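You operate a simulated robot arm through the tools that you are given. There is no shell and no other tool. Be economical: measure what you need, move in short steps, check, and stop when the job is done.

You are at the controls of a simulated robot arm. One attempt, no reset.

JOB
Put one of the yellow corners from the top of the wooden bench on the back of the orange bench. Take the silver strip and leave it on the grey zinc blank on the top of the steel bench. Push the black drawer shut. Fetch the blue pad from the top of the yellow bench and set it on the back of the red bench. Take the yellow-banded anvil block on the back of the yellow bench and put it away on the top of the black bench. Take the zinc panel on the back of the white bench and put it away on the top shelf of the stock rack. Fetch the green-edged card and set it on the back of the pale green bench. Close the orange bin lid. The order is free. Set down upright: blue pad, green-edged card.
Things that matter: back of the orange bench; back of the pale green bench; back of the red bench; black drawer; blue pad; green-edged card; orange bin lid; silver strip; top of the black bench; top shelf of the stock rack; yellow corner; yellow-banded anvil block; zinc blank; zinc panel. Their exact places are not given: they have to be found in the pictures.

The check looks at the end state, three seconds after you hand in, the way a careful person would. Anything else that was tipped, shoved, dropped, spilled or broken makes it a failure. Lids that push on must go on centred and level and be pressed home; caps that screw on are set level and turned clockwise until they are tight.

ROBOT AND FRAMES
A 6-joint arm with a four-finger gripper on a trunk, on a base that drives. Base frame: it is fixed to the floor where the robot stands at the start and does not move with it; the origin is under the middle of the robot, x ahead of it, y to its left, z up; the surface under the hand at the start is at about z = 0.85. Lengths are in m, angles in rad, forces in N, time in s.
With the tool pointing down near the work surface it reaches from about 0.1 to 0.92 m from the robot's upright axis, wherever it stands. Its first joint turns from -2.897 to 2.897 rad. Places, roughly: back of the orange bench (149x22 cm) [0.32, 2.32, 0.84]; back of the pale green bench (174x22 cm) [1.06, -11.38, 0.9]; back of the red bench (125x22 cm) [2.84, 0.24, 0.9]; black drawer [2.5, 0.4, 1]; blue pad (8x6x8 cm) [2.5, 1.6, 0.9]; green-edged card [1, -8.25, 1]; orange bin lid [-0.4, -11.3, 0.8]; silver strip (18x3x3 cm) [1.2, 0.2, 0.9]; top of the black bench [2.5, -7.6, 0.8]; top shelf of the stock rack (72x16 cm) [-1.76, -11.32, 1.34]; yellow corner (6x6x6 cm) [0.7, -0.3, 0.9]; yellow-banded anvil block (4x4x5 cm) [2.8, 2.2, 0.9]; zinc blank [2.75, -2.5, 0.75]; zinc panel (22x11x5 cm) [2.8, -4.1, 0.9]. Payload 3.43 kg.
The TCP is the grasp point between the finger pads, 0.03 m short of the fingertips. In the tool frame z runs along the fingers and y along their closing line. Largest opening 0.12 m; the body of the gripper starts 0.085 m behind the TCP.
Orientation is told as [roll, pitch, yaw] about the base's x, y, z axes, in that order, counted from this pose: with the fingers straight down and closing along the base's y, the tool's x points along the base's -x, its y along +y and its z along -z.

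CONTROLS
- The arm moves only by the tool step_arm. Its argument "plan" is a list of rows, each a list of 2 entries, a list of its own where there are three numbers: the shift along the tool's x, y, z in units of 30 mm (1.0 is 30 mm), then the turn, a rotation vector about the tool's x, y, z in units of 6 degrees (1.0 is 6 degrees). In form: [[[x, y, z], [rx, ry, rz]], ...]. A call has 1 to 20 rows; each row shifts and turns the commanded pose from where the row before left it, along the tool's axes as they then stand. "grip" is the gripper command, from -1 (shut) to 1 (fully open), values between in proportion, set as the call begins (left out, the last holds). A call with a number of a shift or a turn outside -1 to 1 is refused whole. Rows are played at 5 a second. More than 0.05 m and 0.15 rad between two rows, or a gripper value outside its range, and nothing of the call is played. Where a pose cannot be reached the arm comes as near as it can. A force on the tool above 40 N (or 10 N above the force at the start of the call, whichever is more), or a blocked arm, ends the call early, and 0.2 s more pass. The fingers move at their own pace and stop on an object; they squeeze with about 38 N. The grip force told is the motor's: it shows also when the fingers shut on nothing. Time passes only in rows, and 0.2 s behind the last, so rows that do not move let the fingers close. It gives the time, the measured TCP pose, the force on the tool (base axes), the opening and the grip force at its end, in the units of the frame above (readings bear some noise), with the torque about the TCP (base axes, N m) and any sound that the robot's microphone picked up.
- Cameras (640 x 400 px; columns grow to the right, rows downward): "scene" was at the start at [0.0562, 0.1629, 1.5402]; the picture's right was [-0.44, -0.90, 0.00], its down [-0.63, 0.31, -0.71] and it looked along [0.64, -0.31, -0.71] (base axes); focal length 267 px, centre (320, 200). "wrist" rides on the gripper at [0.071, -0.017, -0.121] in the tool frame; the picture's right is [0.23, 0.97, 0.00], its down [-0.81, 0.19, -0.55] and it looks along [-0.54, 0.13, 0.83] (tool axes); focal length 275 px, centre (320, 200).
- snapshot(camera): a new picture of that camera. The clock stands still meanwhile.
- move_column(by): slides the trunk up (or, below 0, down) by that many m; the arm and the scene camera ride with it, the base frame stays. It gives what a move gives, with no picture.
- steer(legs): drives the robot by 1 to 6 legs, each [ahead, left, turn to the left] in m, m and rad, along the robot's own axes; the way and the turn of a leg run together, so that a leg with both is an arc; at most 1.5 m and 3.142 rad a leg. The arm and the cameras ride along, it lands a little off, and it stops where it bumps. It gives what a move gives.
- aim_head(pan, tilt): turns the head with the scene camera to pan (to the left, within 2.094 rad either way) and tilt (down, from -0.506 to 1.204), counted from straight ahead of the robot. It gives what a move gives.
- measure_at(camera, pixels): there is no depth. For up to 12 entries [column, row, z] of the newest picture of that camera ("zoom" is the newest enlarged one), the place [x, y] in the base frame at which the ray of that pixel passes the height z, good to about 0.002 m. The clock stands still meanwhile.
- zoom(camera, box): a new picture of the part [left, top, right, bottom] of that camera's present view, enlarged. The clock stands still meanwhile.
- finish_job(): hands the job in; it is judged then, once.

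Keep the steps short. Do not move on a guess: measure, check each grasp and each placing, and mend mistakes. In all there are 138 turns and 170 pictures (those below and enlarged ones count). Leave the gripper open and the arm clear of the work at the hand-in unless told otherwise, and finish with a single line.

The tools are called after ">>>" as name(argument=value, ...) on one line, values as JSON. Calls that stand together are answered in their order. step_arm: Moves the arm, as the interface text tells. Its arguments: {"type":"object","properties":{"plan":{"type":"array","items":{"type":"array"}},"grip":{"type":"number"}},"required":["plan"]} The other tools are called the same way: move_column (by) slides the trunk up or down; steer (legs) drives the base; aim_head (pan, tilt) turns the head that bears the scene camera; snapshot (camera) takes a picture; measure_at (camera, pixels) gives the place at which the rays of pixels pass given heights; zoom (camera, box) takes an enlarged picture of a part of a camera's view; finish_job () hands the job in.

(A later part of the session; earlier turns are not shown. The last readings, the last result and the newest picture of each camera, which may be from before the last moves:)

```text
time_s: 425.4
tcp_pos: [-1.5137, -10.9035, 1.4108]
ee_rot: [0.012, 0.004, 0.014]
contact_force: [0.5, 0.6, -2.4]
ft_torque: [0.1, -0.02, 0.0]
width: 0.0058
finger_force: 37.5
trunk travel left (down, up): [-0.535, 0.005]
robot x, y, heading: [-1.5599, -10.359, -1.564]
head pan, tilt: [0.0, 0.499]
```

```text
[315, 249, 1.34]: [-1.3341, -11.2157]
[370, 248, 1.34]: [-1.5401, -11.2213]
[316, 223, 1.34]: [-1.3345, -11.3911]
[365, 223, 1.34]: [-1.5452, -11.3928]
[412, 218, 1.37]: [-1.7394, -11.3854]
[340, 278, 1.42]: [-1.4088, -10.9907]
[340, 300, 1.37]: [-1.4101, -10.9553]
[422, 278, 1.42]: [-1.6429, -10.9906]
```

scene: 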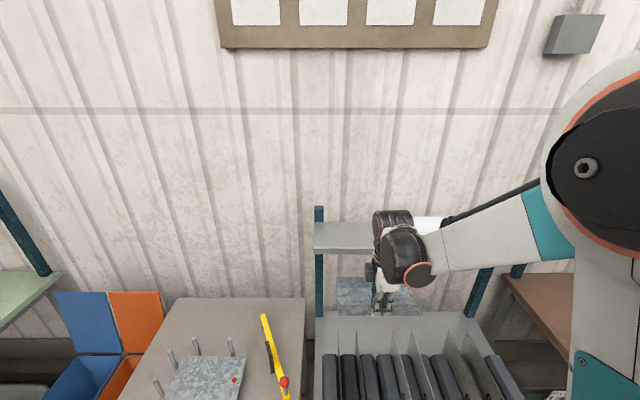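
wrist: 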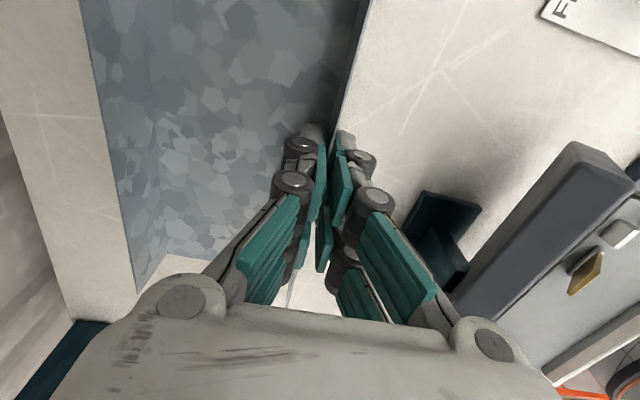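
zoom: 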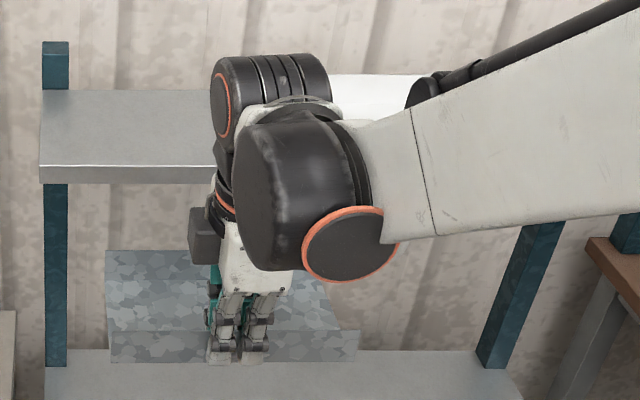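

Shelf confirmed: y −11.22…−11.39. I inch ahead 2.5 cm and extend the panel over the shelf.

>>> steer(legs=[[0.025, 0, 0]])

>>> step_arm(plan=[[[0.25, -1, 0], [0, 0, 0.1]], [[0.25, -1, 0], [0, 0, 0]], [[0, -1, 0], [0, 0, 0]], [[0, -1, 0], [0, 0, 0]], [[0, -1, 0], [0, 0, 0]], [[0, -1, 0], [0, 0, 0]], [[0, -1, 0], [0, 0, 0]], [[0, -1, 0], [0, 0, 0]], [[0, -1, 0], [0, 0, 0]], [[0, -1, 0], [0, 0, 0]], [[0, -0.7, 0], [0, 0, 0]], [[0, 0, 0], [0, 0, 0]]])

>>> snapshot(camera="wrist")

>>> zoom(camera="scene", box=[300, 195, 520, 325])

```text
time_s: 426.2
tcp_pos: [-1.514, -10.9312, 1.4101]
ee_rot: [0.014, 0.007, 0.013]
contact_force: [-0.3, -0.4, -2.6]
ft_torque: [0.18, -0.01, 0.06]
width: 0.0059
finger_force: 37.0
trunk travel left (down, up): [-0.535, 0.005]
robot x, y, heading: [-1.56, -10.3869, -1.561]
head pan, tilt: [0.0, 0.499]
```

```text
time_s: 428.8
tcp_pos: [-1.5278, -11.2484, 1.4067]
ee_rot: [0.011, 0.006, 0.003]
contact_force: [0.3, 0.0, -2.0]
ft_torque: [0.1, -0.01, 0.0]
width: 0.006
finger_force: 36.8
trunk travel left (down, up): [-0.535, 0.005]
robot x, y, heading: [-1.5598, -10.3862, -1.566]
head pan, tilt: [0.0, 0.499]
```

```text
47 pictures are left
```

wrist: 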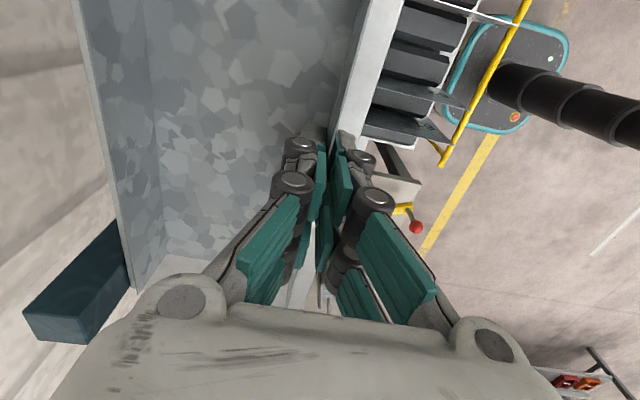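

```text
2.91 times, centred on (410, 260) of scene
```

zoom: 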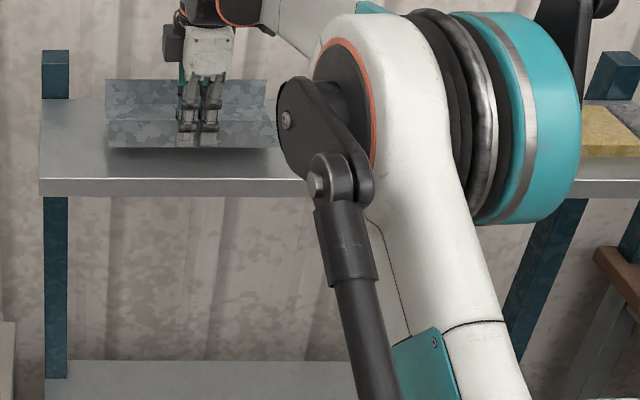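

Over the shelf, clear of post and sheet. I lower gently.

>>> step_arm(plan=[[[0, 0, 0.5], [0, 0, 0]], [[0, 0, 0.25], [0, 0, 0]], [[0, 0, 0.1], [0, 0, 0]], [[0, 0, 0.1], [0, 0, 0]], [[0, 0, 0.1], [0, 0, 0]], [[0, 0, 0], [0, 0, 0]]])

```text
time_s: 430.2
tcp_pos: [-1.5273, -11.248, 1.3757]
ee_rot: [0.01, 0.004, 0.002]
contact_force: [1.1, -11.8, 34.5]
ft_torque: [-0.31, -0.03, -0.05]
width: 0.0059
finger_force: 37.3
trunk travel left (down, up): [-0.535, 0.005]
robot x, y, heading: [-1.5601, -10.3838, -1.559]
head pan, tilt: [0.0, 0.499]
```

Contact at 1.3757. I open to 6 cm, rise and retract.

>>> step_arm(plan=[[[0, 0, 0], [0, 0, 0]], [[0, 0, 0], [0, 0, 0]], [[0, 0, -0.6], [0, 0, 0]], [[0, 0, -1], [0, 0, 0]], [[0, 0.3, -0.4], [0, 0, 0]], [[0, 1, 0], [0, 0, 0]], [[0, 1, 0], [0, 0, 0]], [[0, 1, 0], [0, 0, 0]], [[0, 1, 0], [0, 0, 0]], [[0, 1, 0], [0, 0, 0]], [[0, 1, 0], [0, 0, 0]], [[0, 1, 0], [0, 0, 0]], [[0, 1, 0], [0, 0, 0]], [[0, 1, 0], [0, 0, 0]], [[0, 1, 0], [0, 0, 0]], [[0, 1, 0], [0, 0, 0]]], grip=-0.3)

>>> steer(legs=[[-0.4, 0, -0.01], [0, 1.1, 0]])

>>> aim_head(pan=0, tilt=0.75)

>>> snapshot(camera="scene")

```text
time_s: 433.6
tcp_pos: [-1.5286, -10.9094, 1.4387]
ee_rot: [0.009, 0.007, 0.002]
contact_force: [0.2, 0.0, 0.5]
ft_torque: [-0.02, -0.02, 0.0]
width: 0.0418
finger_force: 0.1
trunk travel left (down, up): [-0.535, 0.005]
robot x, y, heading: [-1.5584, -10.3857, -1.563]
head pan, tilt: [0.0, 0.499]
```

```text
time_s: 441.3
tcp_pos: [-0.4214, -10.5236, 1.4397]
ee_rot: [0.012, 0.004, -0.01]
contact_force: [-0.6, 0.2, 0.1]
ft_torque: [0.02, 0.05, -0.01]
width: 0.0422
finger_force: 0.0
trunk travel left (down, up): [-0.535, 0.005]
robot x, y, heading: [-0.4478, -9.9993, -1.575]
head pan, tilt: [0.0, 0.499]
```

```text
time_s: 442.1
tcp_pos: [-0.4239, -10.5233, 1.4381]
ee_rot: [0.013, 0.006, -0.01]
contact_force: [0.9, -0.6, -0.3]
ft_torque: [0.0, -0.01, 0.0]
width: 0.0421
finger_force: 0.1
trunk travel left (down, up): [-0.535, 0.005]
robot x, y, heading: [-0.4479, -9.9964, -1.582]
head pan, tilt: [0.0, 0.75]
```

```text
45 pictures are left
```

scene: 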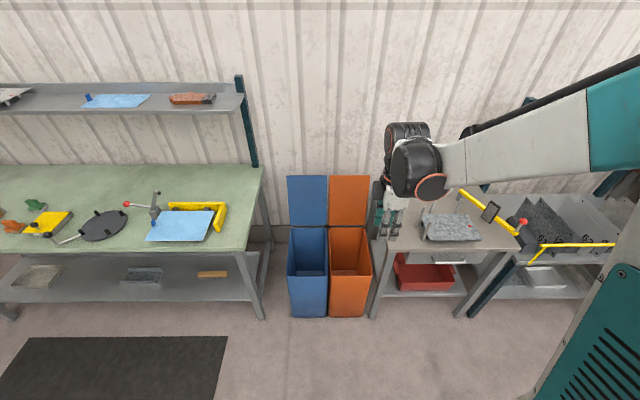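

Both bins stand here with lids up; the orange lid is at (350,200), its bin below. I zoom and measure.

>>> zoom(camera="scene", box=[260, 160, 420, 330])

>>> measure_at(camera="scene", pixels=[[330, 317, 0], [365, 317, 0], [288, 317, 0], [373, 277, 0.6], [373, 277, 0.7], [330, 277, 0.6], [329, 226, 0.6], [329, 226, 0.7], [368, 226, 0.65], [330, 176, 0.9], [330, 176, 0.95], [330, 176, 1.0]])

```text
2.35 times, centred on (340, 245) of scene
```

zoom: 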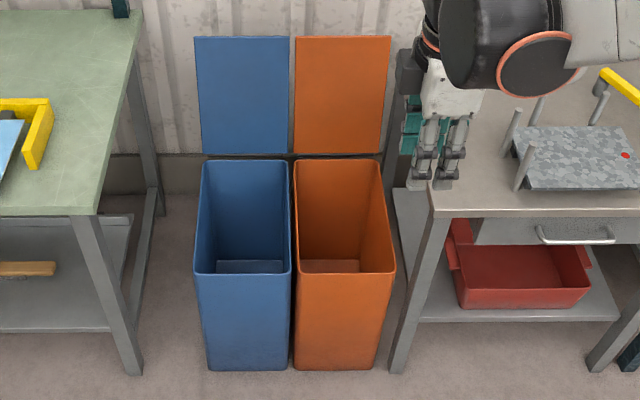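

```text
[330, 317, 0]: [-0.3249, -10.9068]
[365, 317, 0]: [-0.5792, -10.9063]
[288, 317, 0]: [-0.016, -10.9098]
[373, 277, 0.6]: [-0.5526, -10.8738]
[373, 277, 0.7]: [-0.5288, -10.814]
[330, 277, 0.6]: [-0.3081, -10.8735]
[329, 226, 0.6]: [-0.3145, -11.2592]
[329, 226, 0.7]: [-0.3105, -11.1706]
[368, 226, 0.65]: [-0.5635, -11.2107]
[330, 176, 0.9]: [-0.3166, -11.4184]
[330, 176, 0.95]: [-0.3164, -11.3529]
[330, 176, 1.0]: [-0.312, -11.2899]
```

Lid: hinge near (y −11.26, z 0.6), leaning slightly back, top near z 0.98. My plan: hook closed fingers behind its top edge and pull it forward over. I drive ahead, lower the trunk, and turn the tool to face the lid.

>>> steer(legs=[[0.42, 0, 0.008]])

>>> move_column(by=-0.25)

>>> step_arm(plan=[[[0, 0, 0], [0, 0, 1]], [[0, 0, 0], [0, 0, 1]], [[0, 0, 0], [0, 0, 1]], [[0, 0, 0], [0, 0, 1]], [[0, 0, 0], [0, 0, 1]], [[0, 0, 0], [0, 0, 1]], [[0, 0, 0], [0, 0, 1]], [[0, 0, 0], [0, 0, 1]], [[0, 0, 0], [0, 0, 1]], [[0, 0, 0], [0, 0, 1]], [[0, 0, 0], [0, 0, 1]], [[0, 0, 0], [0, 0, 1]], [[0, 0, 0], [0, 0, 1]], [[0, 0, 0], [0, 0, 1]], [[0, 0, 0], [0, 0, 1]]], grip=-1)

>>> snapshot(camera="wrist")

>>> snapshot(camera="scene")

```text
time_s: 444.7
tcp_pos: [-0.4213, -10.9482, 1.438]
ee_rot: [0.013, 0.006, -0.005]
contact_force: [-0.6, -1.0, 0.7]
ft_torque: [0.02, 0.0, 0.03]
width: 0.0421
finger_force: 0.1
trunk travel left (down, up): [-0.535, 0.005]
robot x, y, heading: [-0.4515, -10.4236, -1.566]
head pan, tilt: [0.0, 0.75]
```

```text
time_s: 447.3
tcp_pos: [-0.4213, -10.9463, 1.1881]
ee_rot: [0.012, 0.004, -0.006]
contact_force: [0.4, -0.5, 1.4]
ft_torque: [0.02, 0.01, -0.01]
width: 0.042
finger_force: 0.2
trunk travel left (down, up): [-0.285, 0.255]
robot x, y, heading: [-0.4496, -10.4244, -1.571]
head pan, tilt: [0.0, 0.75]
```

```text
time_s: 450.5
tcp_pos: [-0.4214, -10.9464, 1.1896]
ee_rot: [-0.005, 0.012, -1.578]
contact_force: [-0.6, -0.3, -0.1]
ft_torque: [0.05, -0.03, 0.01]
width: 0.0001
finger_force: 33.3
trunk travel left (down, up): [-0.285, 0.255]
robot x, y, heading: [-0.4468, -10.4205, -1.575]
head pan, tilt: [0.0, 0.75]
```

```text
43 pictures are left
```

wrist: 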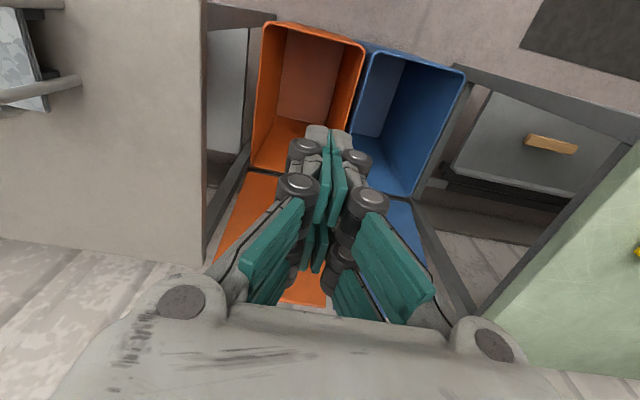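

```text
42 pictures are left
```

scene: 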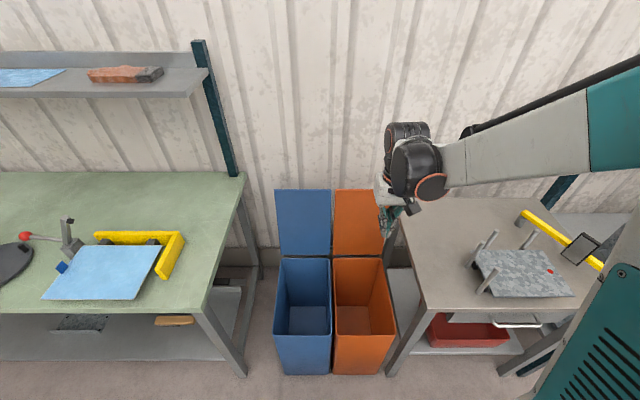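

>>> measure_at(camera="scene", pixels=[[336, 190, 0.95], [336, 190, 1.0], [378, 190, 1.0], [334, 257, 0.6], [334, 257, 0.65], [380, 257, 0.6], [395, 333, 0.6], [395, 333, 0.65], [336, 333, 0.6], [391, 222, 0.85], [403, 200, 0.85]])

>>> measure_at(camera="wrist", pixels=[[265, 24, 0.6], [365, 45, 0.6], [265, 24, 0.65], [250, 168, 0.6], [250, 168, 0.65], [312, 305, 0.98], [312, 305, 1.0]])

```text
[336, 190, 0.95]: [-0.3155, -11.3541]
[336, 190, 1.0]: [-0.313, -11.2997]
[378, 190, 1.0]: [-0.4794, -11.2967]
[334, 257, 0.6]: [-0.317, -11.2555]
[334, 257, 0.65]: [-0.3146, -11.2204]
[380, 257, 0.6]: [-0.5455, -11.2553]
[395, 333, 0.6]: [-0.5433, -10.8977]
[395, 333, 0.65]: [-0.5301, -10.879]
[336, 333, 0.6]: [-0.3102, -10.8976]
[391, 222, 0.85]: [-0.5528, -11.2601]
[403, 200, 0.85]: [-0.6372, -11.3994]
```

```text
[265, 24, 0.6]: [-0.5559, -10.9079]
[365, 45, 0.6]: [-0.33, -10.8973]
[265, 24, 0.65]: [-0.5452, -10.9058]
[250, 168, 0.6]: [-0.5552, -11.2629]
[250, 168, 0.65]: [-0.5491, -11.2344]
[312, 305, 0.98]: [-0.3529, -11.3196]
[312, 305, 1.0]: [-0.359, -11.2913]
```

Hinge (y −11.257, z 0.60), lid top about (y −11.353, z 0.952). To keep the wrist off the wall I tilt the tool 30° forward and bring the closed fingers to just above and behind the top edge.

>>> steer(legs=[[0.04, 0, 0.003]])

>>> step_arm(plan=[[[0, -0.42, 0], [0, -1, 0]], [[0, 0, 0], [0, -1, 0]], [[0, 0, 0], [0, -1, 0]], [[0, 0, 0], [0, -1, 0]], [[0, 0, 0], [0, -1, 0]], [[-0.661, 0, 0.941], [0, 0, 0]], [[-0.661, 0, 0.941], [0, 0, 0]], [[-0.661, 0, 0.941], [0, 0, 0]], [[-0.661, 0, 0.941], [0, 0, 0]], [[-0.661, 0, 0.941], [0, 0, 0]], [[-0.661, 0, 0.941], [0, 0, 0]], [[-0.661, 0, 0.941], [0, 0, 0]], [[-0.661, 0, 0.941], [0, 0, 0]], [[-0.661, 0, 0.941], [0, 0, 0]], [[-0.661, 0, 0.941], [0, 0, 0]], [[0, 0, 0], [0, 0, 0]]])

>>> snapshot(camera="wrist")

>>> zoom(camera="scene", box=[260, 120, 460, 290])

```text
time_s: 451.4
tcp_pos: [-0.4194, -10.9882, 1.1883]
ee_rot: [-0.005, 0.014, -1.572]
contact_force: [0.0, -0.5, 0.1]
ft_torque: [0.07, 0.02, 0.0]
width: 0.0
finger_force: 33.8
trunk travel left (down, up): [-0.285, 0.255]
robot x, y, heading: [-0.4467, -10.4595, -1.567]
head pan, tilt: [0.0, 0.75]
```

```text
time_s: 454.8
tcp_pos: [-0.4331, -11.298, 1.0386]
ee_rot: [-0.003, -0.511, -1.571]
contact_force: [-0.3, 1.0, -0.2]
ft_torque: [0.0, 0.03, 0.0]
width: 0.0
finger_force: 32.9
trunk travel left (down, up): [-0.285, 0.255]
robot x, y, heading: [-0.4475, -10.4583, -1.57]
head pan, tilt: [0.0, 0.75]
```

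```text
41 pictures are left
```

wrist: 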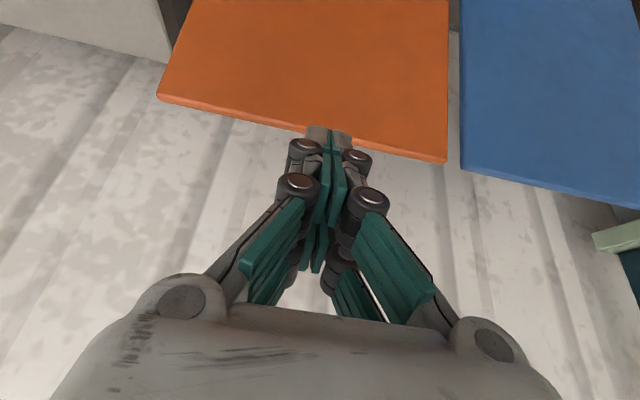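

```text
2.35 times, centred on (360, 205) of scene
```

zoom: 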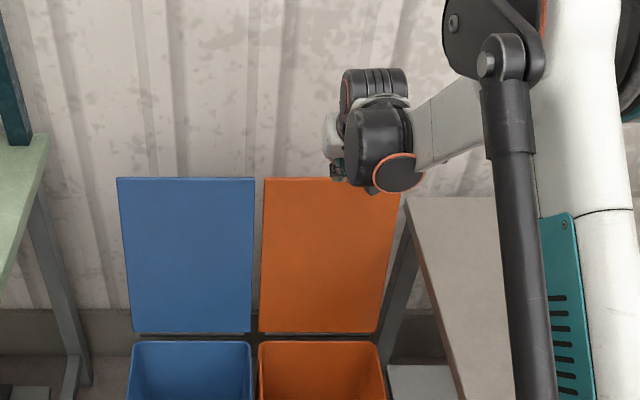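

>>> measure_at(camera="wrist", pixels=[[158, 97, 0.95], [446, 160, 0.95], [250, 117, 0.95], [250, 117, 0.97], [446, 160, 0.97]])

```text
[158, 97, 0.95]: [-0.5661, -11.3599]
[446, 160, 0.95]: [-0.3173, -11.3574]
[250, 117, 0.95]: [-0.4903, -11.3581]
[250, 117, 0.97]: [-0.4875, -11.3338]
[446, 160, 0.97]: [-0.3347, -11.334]
```

Top edge at (y −11.358, z 0.95). I move over and slide the fingertips down behind it.

>>> step_arm(plan=[[[-1, -0.2, 0], [0, 0, 0]], [[0, 0, 0.9], [0, 0, 0]], [[0, 0, 0.9], [0, 0, 0]], [[0, 0, 0.9], [0, 0, 0]], [[0, 0, 0.85], [0, 0, 0]], [[0, 0, 0], [0, 0, 0]]])

>>> snapshot(camera="wrist")

```text
time_s: 455.8
tcp_pos: [-0.4406, -11.3626, 0.9889]
ee_rot: [-0.006, -0.516, -1.57]
contact_force: [-0.3, 4.6, 22.8]
ft_torque: [0.33, -0.01, 0.07]
width: 0.0062
finger_force: 33.8
trunk travel left (down, up): [-0.285, 0.255]
robot x, y, heading: [-0.4528, -10.4595, -1.573]
head pan, tilt: [0.0, 0.75]
stopped in row 5: the force on the tool passed its limit at 58 N (the readings are from after the stop); the commanded pose is now the measured one
```

```text
39 pictures are left
```

wrist: 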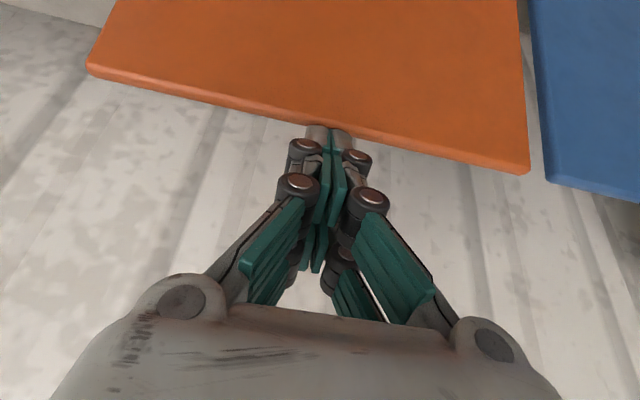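

The fingertips met the lid's edge; I back off, shift 2.2 cm farther and go down again.

>>> step_arm(plan=[[[0, 0, -1], [0, 0, 0]], [[-0.8, 0, 0], [0, 0, 0]], [[0, 0, 0.9], [0, 0, 0]], [[0, 0, 0.6], [0, 0, 0]], [[0, 0, 0.5], [0, 0, 0]], [[0, 0, 0], [0, 0, 0]]])

>>> snapshot(camera="wrist")

```text
time_s: 457.2
tcp_pos: [-0.441, -11.401, 0.9713]
ee_rot: [-0.004, -0.515, -1.571]
contact_force: [0.2, -1.1, 0.7]
ft_torque: [-0.02, 0.0, 0.02]
width: 0.0
finger_force: 33.1
trunk travel left (down, up): [-0.285, 0.255]
robot x, y, heading: [-0.4483, -10.4628, -1.568]
head pan, tilt: [0.0, 0.75]
```

```text
38 pictures are left
```

wrist: 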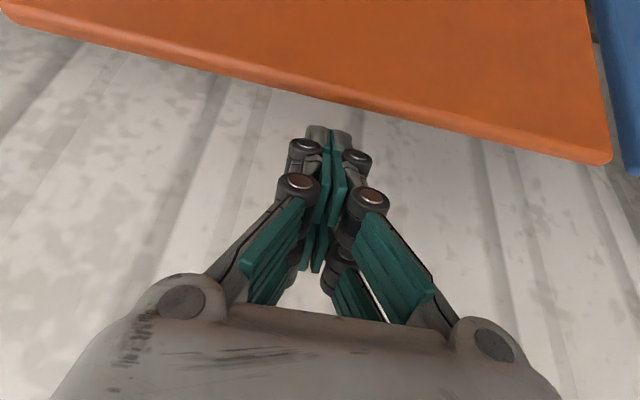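

Now behind the lid. I go 3 cm deeper and pull toward the robot.

>>> step_arm(plan=[[[0, 0, 0.9], [0, 0, 0]], [[0.87, 0, -0.49], [0, 0, 0]], [[0.87, 0, -0.49], [0, 0, 0]], [[0.87, 0, -0.49], [0, 0, 0]], [[0.87, 0, -0.49], [0, 0, 0]], [[0.87, 0, -0.49], [0, 0, 0]], [[0.87, 0, -0.49], [0, 0, 0]], [[0.87, 0, -0.49], [0, 0, 0]], [[0.87, 0, -0.49], [0, 0, 0]], [[0.87, 0, -0.49], [0, 0, 0]], [[0, 0, 0], [0, 0, 0]]])

>>> snapshot(camera="scene")

>>> snapshot(camera="wrist")

```text
time_s: 459.6
tcp_pos: [-0.441, -11.1442, 0.9466]
ee_rot: [-0.005, -0.514, -1.57]
contact_force: [-0.1, -0.1, 0.2]
ft_torque: [0.0, -0.01, 0.01]
width: 0.0
finger_force: 33.2
trunk travel left (down, up): [-0.285, 0.255]
robot x, y, heading: [-0.4481, -10.4627, -1.566]
head pan, tilt: [0.0, 0.75]
```

```text
37 pictures are left
```

scene: 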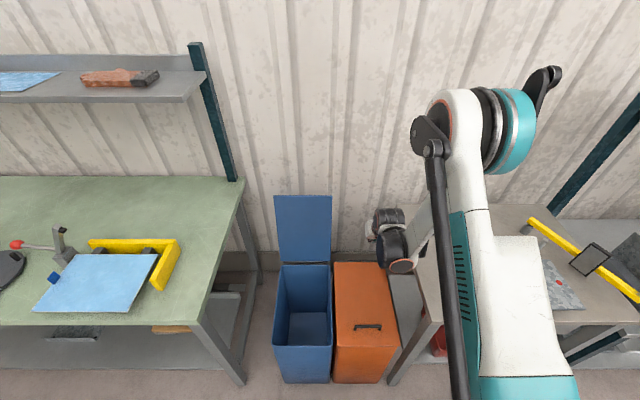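

```text
36 pictures are left
```

wrist: 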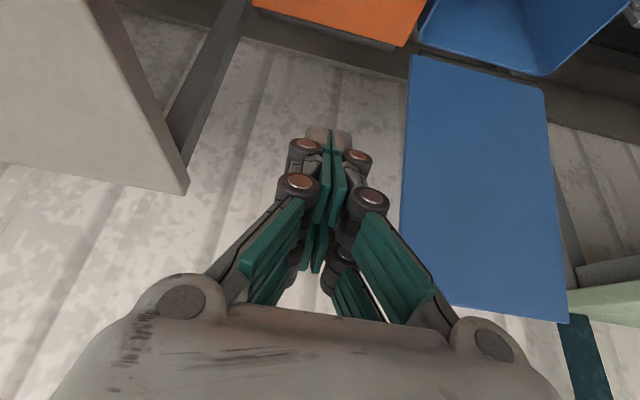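

The orange lid has fallen shut and lies flat. I retract, straighten the tool, raise the trunk, and drive to the purple table's east side to find the card.

>>> step_arm(plan=[[[0, 0, -1], [0, 0, 0]], [[0, 0, -1], [0, 0, 0]], [[0, 0, -1], [0, 0, 0]], [[0, 0, -1], [0, 0, 0]], [[0, 0, -1], [0, 0, 0]], [[0, 0, -1], [0, 0, 0]], [[0, 0, -1], [0, 0, 0]], [[0, 0, -1], [0, 0, 0]], [[0, 0, -1], [0, 0, 0]], [[0, 0, 0], [0, 1, 0]], [[0, 0, 0], [0, 1, 0]], [[0, 0, 0], [0, 1, 0]], [[0, 0, 0], [0, 1, 0]], [[0, 0, 0], [0, 0.9, 0]]], grip=1)

>>> move_column(by=0.2)

>>> steer(legs=[[-0.5, 0, 0], [0, 1.4, 0], [0, 0.8, 0], [0, 0, -1.571], [0, -1.2, 0], [0, -0.5, 0]])

>>> aim_head(pan=0, tilt=0.8)

>>> snapshot(camera="scene")

>>> snapshot(camera="wrist")

>>> zoom(camera="scene", box=[200, 120, 440, 290])

```text
time_s: 462.6
tcp_pos: [-0.4386, -11.0117, 1.1822]
ee_rot: [-0.004, 0.0, -1.572]
contact_force: [-0.5, 0.5, 0.1]
ft_torque: [0.05, -0.02, 0.01]
width: 0.1201
finger_force: 0.1
trunk travel left (down, up): [-0.285, 0.255]
robot x, y, heading: [-0.453, -10.463, -1.572]
head pan, tilt: [0.0, 0.75]
```

```text
time_s: 464.8
tcp_pos: [-0.4377, -11.0126, 1.3831]
ee_rot: [-0.006, 0.0, -1.572]
contact_force: [0.8, 0.4, 0.1]
ft_torque: [-0.01, -0.01, -0.03]
width: 0.1199
finger_force: 0.1
trunk travel left (down, up): [-0.485, 0.055]
robot x, y, heading: [-0.4524, -10.4607, -1.568]
head pan, tilt: [0.0, 0.75]
```

```text
time_s: 490.2
tcp_pos: [1.2051, -8.2604, 1.3823]
ee_rot: [-0.004, -0.001, 3.127]
contact_force: [-1.1, 0.6, 0.3]
ft_torque: [-0.04, -0.01, 0.0]
width: 0.12
finger_force: 0.1
trunk travel left (down, up): [-0.485, 0.055]
robot x, y, heading: [1.7568, -8.2554, 3.135]
head pan, tilt: [0.0, 0.75]
```

```text
time_s: 490.9
tcp_pos: [1.2044, -8.262, 1.3835]
ee_rot: [-0.004, -0.002, 3.128]
contact_force: [-0.8, 0.1, 0.6]
ft_torque: [-0.03, -0.01, 0.0]
width: 0.1198
finger_force: 0.1
trunk travel left (down, up): [-0.485, 0.055]
robot x, y, heading: [1.7544, -8.2514, 3.133]
head pan, tilt: [0.0, 0.799]
```

```text
35 pictures are left
```

scene: 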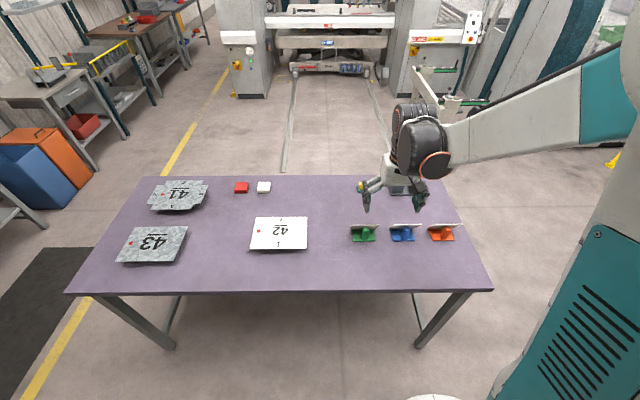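

```text
34 pictures are left
```

wrist: 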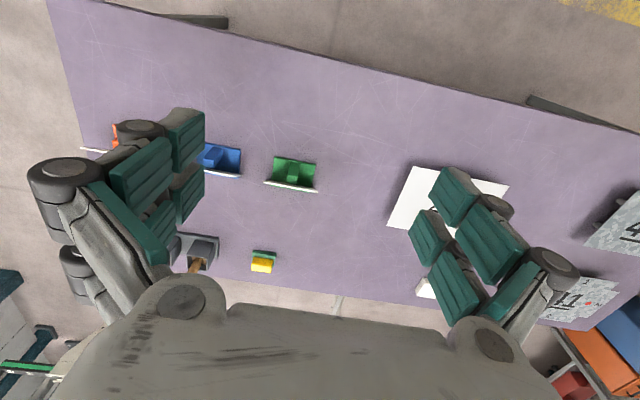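

```text
2.35 times, centred on (320, 205) of scene
```

zoom: 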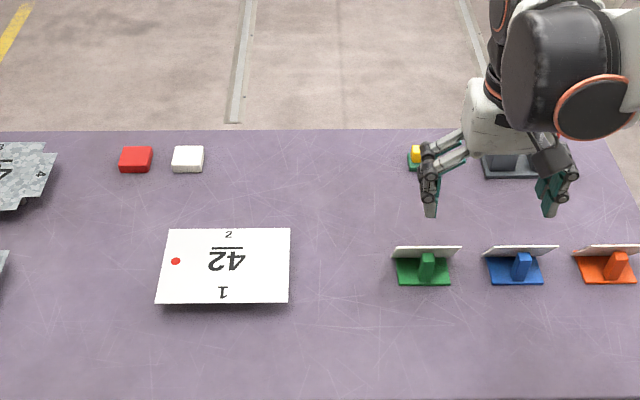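

I see three braced cards: green, blue, orange. The green one is at scene (363,233), wrist (292,173). I measure it in both views and zoom in.

>>> measure_at(camera="scene", pixels=[[351, 242, 0.9], [374, 242, 0.9], [351, 242, 0.85], [374, 242, 0.85], [350, 226, 1.0], [375, 225, 1.0], [66, 292, 0.9], [493, 290, 0.9], [350, 226, 0.95]])

>>> measure_at(camera="wrist", pixels=[[276, 156, 0.9], [317, 164, 0.9], [276, 156, 0.85], [317, 164, 0.85], [265, 183, 0.95], [318, 192, 0.95], [265, 183, 1.0], [318, 192, 1.0], [292, 178, 0.93]])

>>> zoom(camera="wrist", box=[240, 135, 340, 210])

>>> zoom(camera="scene", box=[330, 210, 400, 255])

```text
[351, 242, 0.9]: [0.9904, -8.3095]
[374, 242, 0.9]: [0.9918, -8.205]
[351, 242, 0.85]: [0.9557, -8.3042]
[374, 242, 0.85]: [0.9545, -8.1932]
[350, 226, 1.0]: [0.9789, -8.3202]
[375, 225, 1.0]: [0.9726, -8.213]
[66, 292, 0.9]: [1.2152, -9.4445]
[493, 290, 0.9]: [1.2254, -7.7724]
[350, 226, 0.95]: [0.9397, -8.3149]
```

```text
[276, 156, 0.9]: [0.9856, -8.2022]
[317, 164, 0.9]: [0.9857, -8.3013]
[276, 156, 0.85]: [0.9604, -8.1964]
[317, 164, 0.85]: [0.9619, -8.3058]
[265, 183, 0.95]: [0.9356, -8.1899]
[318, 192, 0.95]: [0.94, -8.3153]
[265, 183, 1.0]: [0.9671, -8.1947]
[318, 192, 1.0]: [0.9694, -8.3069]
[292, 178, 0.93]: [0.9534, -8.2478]
```

```text
5.33 times, centred on (290, 172) of wrist
```

zoom: 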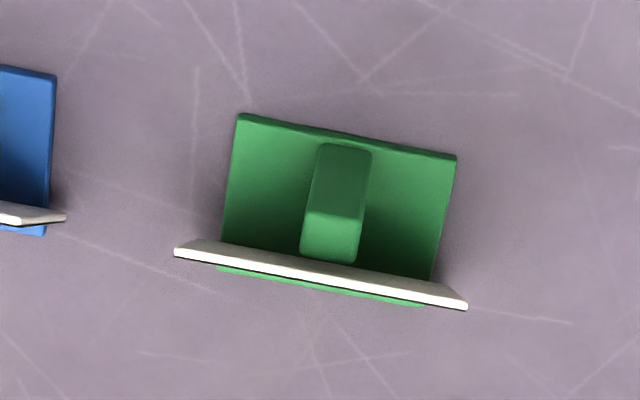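

```text
8.89 times, centred on (365, 232) of scene
```

zoom: 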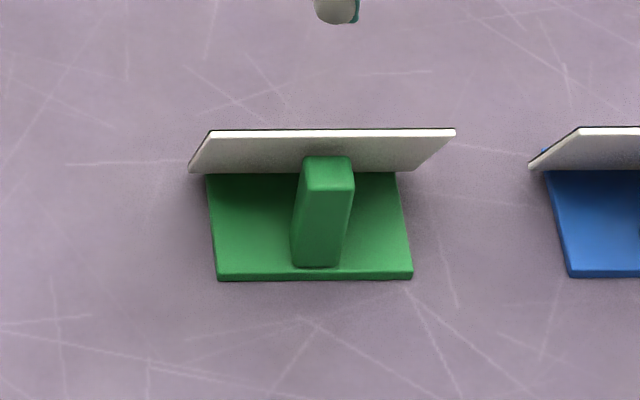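

Triangulated: bench z 0.90; the green brace post is at about (0.971,−8.248), 2×2.4 cm, top ≈0.968, with the card leaning behind it. I lower the trunk and hover above the post, closing along y.

>>> move_column(by=-0.2)

>>> step_arm(plan=[[[-1, -0.36, 0], [0, 0, 0]], [[-1, 0, 0], [0, 0, 0]], [[-1, 0, 0], [0, 0, 0]], [[-1, 0, 0], [0, 0, 0]], [[-1, 0, 0], [0, 0, 0]], [[-1, 0, 0], [0, 0, 0]], [[-1, 0, 0], [0, 0, 0]], [[-0.79, 0, 0], [0, 0, 0]], [[0, 0, 1], [0, 0, 0]], [[0, 0, 1], [0, 0, 0]], [[0, 0, 1], [0, 0, 0]], [[0, 0, 1], [0, 0, 0]], [[0, 0, 0], [0, 0, 0]]], grip=0.2)

>>> snapshot(camera="wrist")

>>> zoom(camera="wrist", box=[240, 60, 400, 180])

```text
time_s: 493.0
tcp_pos: [1.2047, -8.2615, 1.1831]
ee_rot: [-0.006, -0.001, 3.128]
contact_force: [-0.1, -0.1, 0.2]
ft_torque: [-0.01, -0.01, 0.03]
width: 0.1201
finger_force: 0.0
trunk travel left (down, up): [-0.285, 0.255]
robot x, y, heading: [1.7543, -8.2555, 3.13]
head pan, tilt: [0.0, 0.799]
```

```text
time_s: 495.8
tcp_pos: [0.9722, -8.2452, 1.0628]
ee_rot: [-0.007, -0.002, 3.127]
contact_force: [-0.1, 0.7, 0.5]
ft_torque: [0.03, -0.03, 0.01]
width: 0.0721
finger_force: 0.1
trunk travel left (down, up): [-0.285, 0.255]
robot x, y, heading: [1.7565, -8.2566, 3.132]
head pan, tilt: [0.0, 0.799]
```

```text
30 pictures are left
```

wrist: 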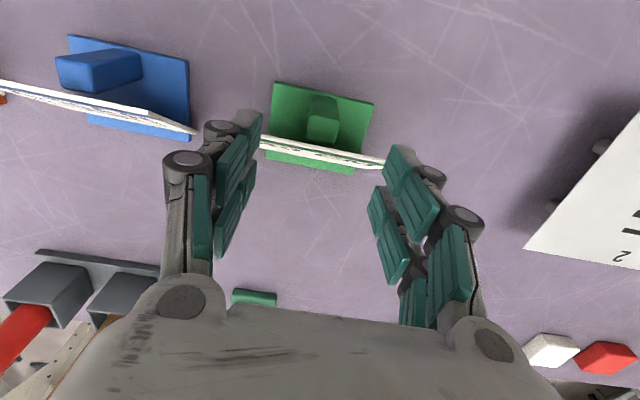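

```text
3.33 times, centred on (320, 120) of wrist
```

zoom: 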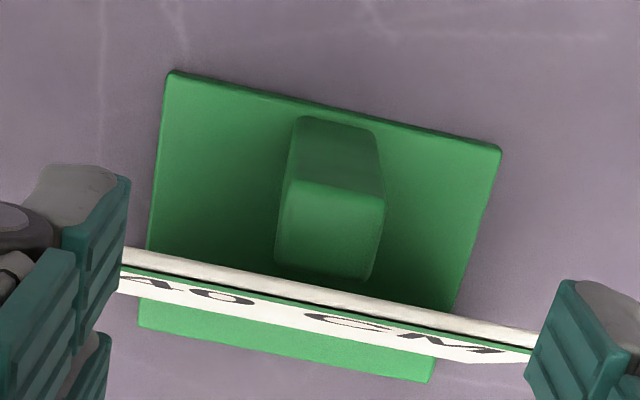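

>>> measure_at(camera="zoom", pixels=[[290, 183, 0.965], [383, 203, 0.965], [276, 265, 0.965], [370, 282, 0.965], [297, 118, 0.907], [378, 132, 0.907], [130, 250, 0.967], [530, 340, 0.967], [172, 72, 0.905], [500, 148, 0.905], [330, 230, 0.95]])

```text
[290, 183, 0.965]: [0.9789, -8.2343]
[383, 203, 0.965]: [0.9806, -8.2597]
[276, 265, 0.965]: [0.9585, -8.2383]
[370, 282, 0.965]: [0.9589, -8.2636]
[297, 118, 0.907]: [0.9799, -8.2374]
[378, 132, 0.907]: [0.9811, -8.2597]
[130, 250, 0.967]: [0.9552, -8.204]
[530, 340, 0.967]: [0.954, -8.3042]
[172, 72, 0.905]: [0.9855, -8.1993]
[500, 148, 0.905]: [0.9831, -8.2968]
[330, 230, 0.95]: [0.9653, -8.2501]
```

Post exactly at (0.9695,−8.249). I descend to 0.948, grip, lift, retract, raise, and drive to the pale green bench.

>>> step_arm(plan=[[[0.03, 0.13, 0.8], [0, 0, 0]], [[0, 0, 1], [0, 0, 0]], [[0, 0, 1], [0, 0, 0]], [[0, 0, 1], [0, 0, 0]], [[0, 0, 0], [0, 0, 0]]])

>>> step_arm(plan=[[[0, 0, 0], [0, 0, 0]], [[0, 0, 0], [0, 0, 0]], [[0, 0, 0], [0, 0, 0]], [[0, 0, -0.5], [0, 0, 0]], [[0, 0, -1], [0, 0, 0]], [[0, 0, -1], [0, 0, 0]], [[0, 0, -1], [0, 0, 0]], [[0, 0, -1], [0, 0, 0]], [[0, 0, -1], [0, 0, 0]], [[1, 0, -1], [0, 0, 0]], [[1, 0, -1], [0, 0, 0]], [[1, 0, 0], [0, 0, 0]], [[1, 0, 0], [0, 0, 0]], [[1, 0, 0], [0, 0, 0]], [[1, 0, 0], [0, 0, 0]], [[1, 0, 0], [0, 0, 0]], [[1, 0, 0], [0, 0, 0]]], grip=-1)

>>> move_column(by=0.2)

>>> steer(legs=[[0, 1.2, 0], [0, 0.5, 0], [0, 0, 1.58], [0, -0.9, 0]])

>>> aim_head(pan=0.1, tilt=0.7)

>>> snapshot(camera="scene")

>>> snapshot(camera="wrist")

```text
time_s: 496.4
tcp_pos: [0.9744, -8.2511, 1.0258]
ee_rot: [-0.001, -0.011, 3.128]
contact_force: [-6.4, -9.5, 71.7]
ft_torque: [-1.8, 0.83, 0.02]
width: 0.0478
finger_force: 33.1
trunk travel left (down, up): [-0.285, 0.255]
robot x, y, heading: [1.7528, -8.2521, 3.132]
head pan, tilt: [0.0, 0.799]
stopped in row 3: the force on the tool passed its limit at 61 N (the readings are from after the stop); the commanded pose is now the measured one
```

```text
time_s: 496.8
tcp_pos: [0.9719, -8.2528, 1.0226]
ee_rot: [-0.002, -0.004, 3.129]
contact_force: [5.7, -5.8, 36.6]
ft_torque: [-0.17, 0.12, 0.16]
width: 0.0061
finger_force: 33.9
trunk travel left (down, up): [-0.285, 0.255]
robot x, y, heading: [1.7516, -8.2578, 3.13]
head pan, tilt: [0.0, 0.799]
stopped in row 1: the force on the tool passed its limit at 93 N (the readings are from after the stop); the commanded pose is now the measured one
```

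```text
time_s: 499.0
tcp_pos: [0.9699, -8.2516, 1.2192]
ee_rot: [-0.002, -0.004, 3.127]
contact_force: [1.0, -0.1, 0.6]
ft_torque: [0.01, -0.01, 0.01]
width: 0.0
finger_force: 33.4
trunk travel left (down, up): [-0.485, 0.055]
robot x, y, heading: [1.7506, -8.2555, 3.129]
head pan, tilt: [0.0, 0.799]
```

```text
time_s: 515.8
tcp_pos: [0.8388, -10.7363, 1.2201]
ee_rot: [-0.003, -0.003, -1.579]
contact_force: [-0.4, 1.0, 0.0]
ft_torque: [0.0, 0.0, 0.0]
width: 0.0
finger_force: 33.7
trunk travel left (down, up): [-0.485, 0.055]
robot x, y, heading: [0.8408, -9.9527, -1.575]
head pan, tilt: [0.0, 0.799]
```

```text
time_s: 516.4
tcp_pos: [0.8411, -10.7363, 1.2195]
ee_rot: [-0.003, -0.003, -1.577]
contact_force: [-0.2, -0.2, 0.3]
ft_torque: [0.02, 0.0, 0.01]
width: 0.0001
finger_force: 33.3
trunk travel left (down, up): [-0.485, 0.055]
robot x, y, heading: [0.8438, -9.953, -1.569]
head pan, tilt: [0.099, 0.7]
```

```text
28 pictures are left
```

scene: 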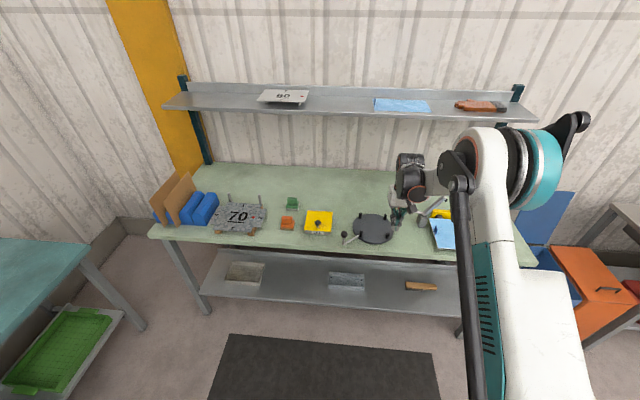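

```text
27 pictures are left
```

wrist: 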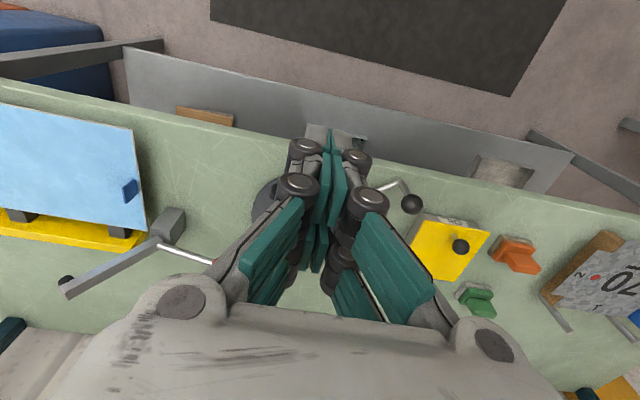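

The fingertips met the card's upper edge — it is taller than I reckoned — and nothing was grasped. The back of this bench is free; I measure the spot, then return to the table to look again.

>>> measure_at(camera="scene", pixels=[[330, 180, 0.9], [300, 185, 0.9], [360, 185, 0.9], [290, 204, 0.9], [318, 215, 0.95], [372, 218, 0.92], [220, 165, 0.9], [330, 190, 0.9]])

>>> step_arm(plan=[[[1, 0, 0], [0, 0, 0]], [[1, 0, 0], [0, 0, 0]], [[1, 0, -0.5], [0, 0, 0]], [[1, 0, -0.5], [0, 0, 0]], [[1, 0, -0.5], [0, 0, 0]], [[1, 0, -0.5], [0, 0, 0]], [[1, 0, 0], [0, 0, 0]]], grip=1)

>>> steer(legs=[[0, 0.9, 0], [0, 0, -1.575], [0, -1.2, 0], [0, -0.5, 0]])

>>> aim_head(pan=0, tilt=0.8)

>>> snapshot(camera="scene")

>>> snapshot(camera="wrist")

>>> zoom(camera="scene", box=[310, 190, 430, 265])

```text
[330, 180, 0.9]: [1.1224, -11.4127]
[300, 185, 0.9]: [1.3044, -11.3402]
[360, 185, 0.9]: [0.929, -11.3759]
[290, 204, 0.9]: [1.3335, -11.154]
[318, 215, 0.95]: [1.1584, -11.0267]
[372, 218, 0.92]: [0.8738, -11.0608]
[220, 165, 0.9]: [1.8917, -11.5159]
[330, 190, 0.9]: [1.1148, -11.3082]
```

```text
time_s: 518.0
tcp_pos: [0.8419, -10.5227, 1.2798]
ee_rot: [-0.001, -0.003, -1.577]
contact_force: [-1.1, 0.7, 0.0]
ft_torque: [0.01, -0.01, 0.01]
width: 0.1203
finger_force: 0.1
trunk travel left (down, up): [-0.485, 0.055]
robot x, y, heading: [0.8425, -9.9526, -1.573]
head pan, tilt: [0.099, 0.7]
```

```text
time_s: 534.8
tcp_pos: [1.1772, -8.2518, 1.279]
ee_rot: [-0.004, -0.004, 3.135]
contact_force: [0.5, 0.3, -1.5]
ft_torque: [-0.04, 0.03, -0.01]
width: 0.12
finger_force: 0.0
trunk travel left (down, up): [-0.485, 0.055]
robot x, y, heading: [1.7503, -8.251, 3.141]
head pan, tilt: [0.099, 0.7]
```

```text
time_s: 535.5
tcp_pos: [1.1766, -8.2544, 1.2809]
ee_rot: [-0.004, -0.004, 3.134]
contact_force: [0.1, 0.3, -0.3]
ft_torque: [0.02, -0.01, -0.02]
width: 0.1201
finger_force: 0.1
trunk travel left (down, up): [-0.485, 0.055]
robot x, y, heading: [1.7466, -8.2556, 3.141]
head pan, tilt: [0.0, 0.799]
```

```text
26 pictures are left
```

scene: 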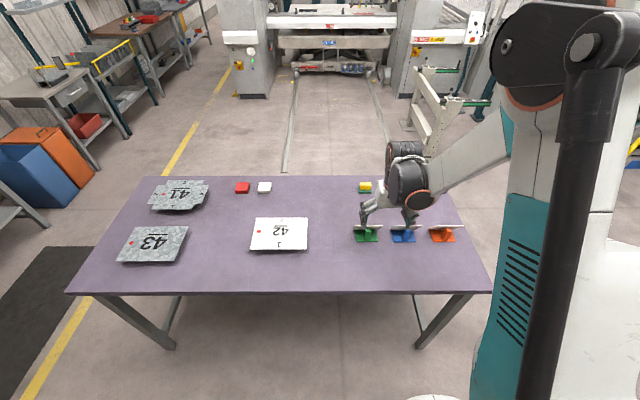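

```text
25 pictures are left
```

wrist: 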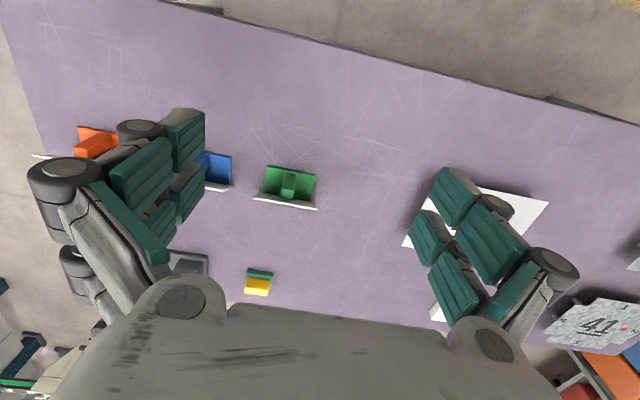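

```text
5.33 times, centred on (370, 228) of scene
```

zoom: 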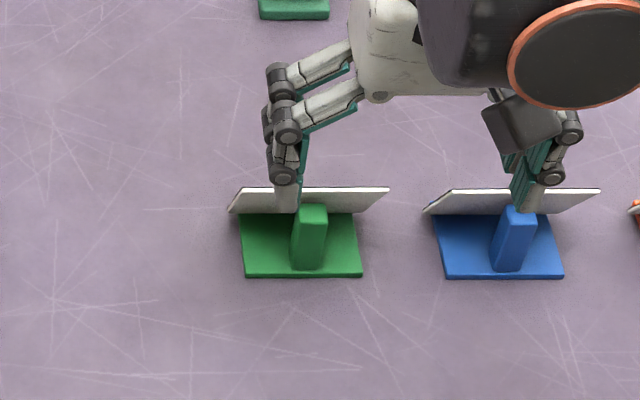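

The card still stands upright. It leans toward me, its top (z≈1.0) overhanging the post, so I'll grip the post from the front with the tool tilted ~37°, passing below the card's top. I measure the post again and tilt the tool.

>>> measure_at(camera="zoom", pixels=[[246, 277, 0.902], [362, 277, 0.902], [291, 269, 0.91], [323, 269, 0.91], [301, 207, 0.965], [327, 207, 0.965], [300, 226, 0.965], [327, 226, 0.965]])

>>> measure_at(camera="wrist", pixels=[[270, 165, 0.905], [316, 174, 0.905], [256, 196, 1.0], [318, 207, 1.0], [287, 195, 0.965], [289, 182, 0.95]])

>>> step_arm(plan=[[[0, 0, 0], [0, -0.9, 0]], [[0, 0, 0], [0, -0.9, 0]], [[0, 0, 0], [0, -0.9, 0]], [[0, 0, 0], [0, -0.9, 0]], [[0, 0, 0], [0, -0.9, 0]], [[0, 0, 0], [0, -0.9, 0]], [[0, 0, 0], [0, -0.8, 0]], [[0, 0, 0], [0, 0, 0]]], grip=0.15)

>>> move_column(by=-0.2)

>>> zoom(camera="wrist", box=[220, 100, 420, 240])

```text
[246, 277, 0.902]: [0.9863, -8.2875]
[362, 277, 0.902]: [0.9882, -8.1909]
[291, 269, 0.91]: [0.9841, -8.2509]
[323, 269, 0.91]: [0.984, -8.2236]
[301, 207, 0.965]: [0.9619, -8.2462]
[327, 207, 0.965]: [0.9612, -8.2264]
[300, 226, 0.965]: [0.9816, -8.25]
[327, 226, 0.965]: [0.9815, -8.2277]
```

```text
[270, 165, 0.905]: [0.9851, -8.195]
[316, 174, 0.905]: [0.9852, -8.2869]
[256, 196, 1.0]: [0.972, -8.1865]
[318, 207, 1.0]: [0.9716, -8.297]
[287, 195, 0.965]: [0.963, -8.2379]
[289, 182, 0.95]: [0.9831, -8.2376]
```

```text
time_s: 537.3
tcp_pos: [1.1726, -8.2537, 1.2871]
ee_rot: [-0.003, -0.651, 3.139]
contact_force: [0.3, -0.2, -0.8]
ft_torque: [0.0, -0.01, 0.0]
width: 0.0691
finger_force: 0.1
out of reach, approached as far as the arm can: row 7
trunk travel left (down, up): [-0.485, 0.055]
robot x, y, heading: [1.7543, -8.2512, 3.134]
head pan, tilt: [0.0, 0.799]
```

```text
time_s: 539.5
tcp_pos: [1.1712, -8.2545, 1.0884]
ee_rot: [-0.006, -0.649, 3.136]
contact_force: [0.0, -0.6, -0.1]
ft_torque: [-0.03, -0.02, 0.0]
width: 0.0694
finger_force: 0.1
trunk travel left (down, up): [-0.285, 0.255]
robot x, y, heading: [1.7523, -8.2565, 3.138]
head pan, tilt: [0.0, 0.799]
```

```text
2.86 times, centred on (320, 170) of wrist
5 turns are left
```

zoom: 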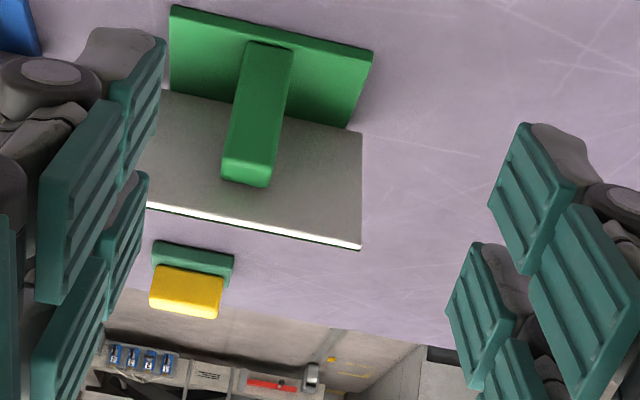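

Post centre now (0.972,−8.238). Only five turns remain, so I approach, grip, lift, retract and drive to the green bench in one go, then look.

>>> step_arm(plan=[[[-0.294, -0.07, 0.956], [0, 0, 0]], [[-0.294, -0.07, 0.956], [0, 0, 0]], [[-0.294, -0.07, 0.956], [0, 0, 0]], [[-0.294, -0.07, 0.956], [0, 0, 0]], [[-0.294, -0.07, 0.956], [0, 0, 0]], [[-0.294, -0.07, 0.956], [0, 0, 0]], [[-0.294, -0.07, 0.956], [0, 0, 0]], [[-0.294, -0.06, 0.956], [0, 0, 0]], [[0, 0, 0], [0, 0, 0]]])

>>> step_arm(plan=[[[0, 0, 0], [0, 0, 0]], [[0, 0, 0], [0, 0, 0]], [[0, 0, 0], [0, 0, 0]], [[-0.3, 0, -0.4], [0, 0, 0]], [[-0.605, 0, -0.796], [0, 0, 0]], [[-0.605, 0, -0.796], [0, 0, 0]], [[-0.605, 0, -0.796], [0, 0, 0]], [[-0.605, 0, -0.796], [0, 0, 0]], [[-0.605, 0, -0.796], [0, 0, 0]], [[-0.605, 0, -0.796], [0, 0, 0]], [[0.796, 0, -0.605], [0, 0, 0]], [[0.796, 0, -0.605], [0, 0, 0]], [[0.796, 0, -0.605], [0, 0, 0]], [[0.796, 0, -0.605], [0, 0, 0]], [[0.796, 0, -0.605], [0, 0, 0]], [[0.796, 0, -0.605], [0, 0, 0]], [[0, 0, 0], [0, 0, 0]]], grip=-1)

>>> steer(legs=[[0, 1.2, 0], [0, 0.5, 0], [0, 0, 1.575], [0, -0.675, 0], [0.46, 0, 0]])

>>> snapshot(camera="scene")

>>> snapshot(camera="wrist")

```text
time_s: 541.5
tcp_pos: [0.9771, -8.2357, 0.9478]
ee_rot: [-0.006, -0.65, 3.136]
contact_force: [-0.3, -0.4, 0.0]
ft_torque: [-0.02, -0.02, 0.02]
width: 0.069
finger_force: 0.1
trunk travel left (down, up): [-0.285, 0.255]
robot x, y, heading: [1.7537, -8.2538, 3.137]
head pan, tilt: [0.0, 0.799]
```

```text
time_s: 545.1
tcp_pos: [1.157, -8.2357, 1.1411]
ee_rot: [-0.006, -0.652, 3.136]
contact_force: [-0.4, 0.8, -0.4]
ft_torque: [0.01, 0.01, -0.03]
width: 0.0233
finger_force: 38.0
trunk travel left (down, up): [-0.285, 0.255]
robot x, y, heading: [1.7524, -8.2546, 3.138]
head pan, tilt: [0.0, 0.799]
```

```text
time_s: 563.2
tcp_pos: [1.0487, -11.0, 1.1408]
ee_rot: [-0.005, -0.647, -1.57]
contact_force: [-0.3, -0.8, -0.4]
ft_torque: [0.02, -0.02, 0.01]
width: 0.0235
finger_force: 38.0
trunk travel left (down, up): [-0.285, 0.255]
robot x, y, heading: [1.0666, -10.4074, -1.571]
head pan, tilt: [0.0, 0.799]
```

```text
22 pictures are left
```

scene: 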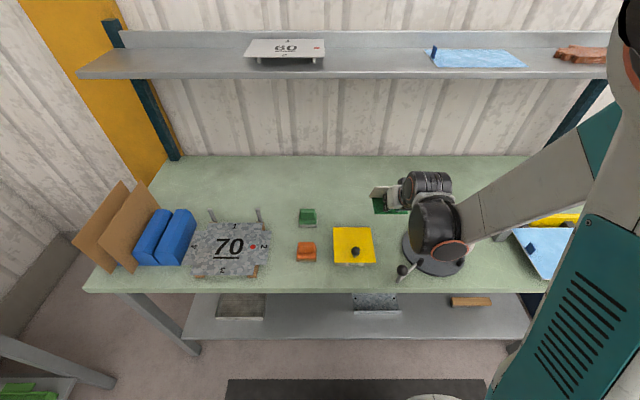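

```text
21 pictures are left
4 turns are left
```

wrist: 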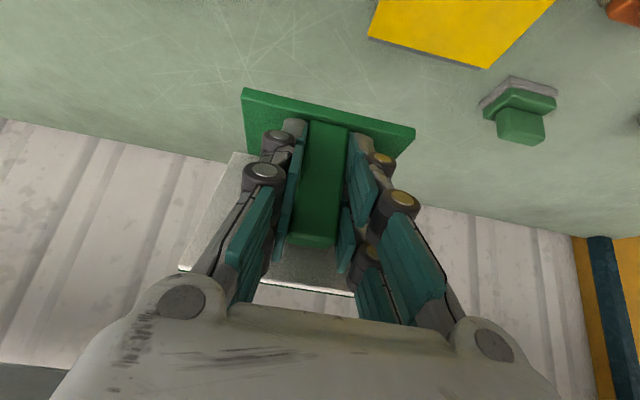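

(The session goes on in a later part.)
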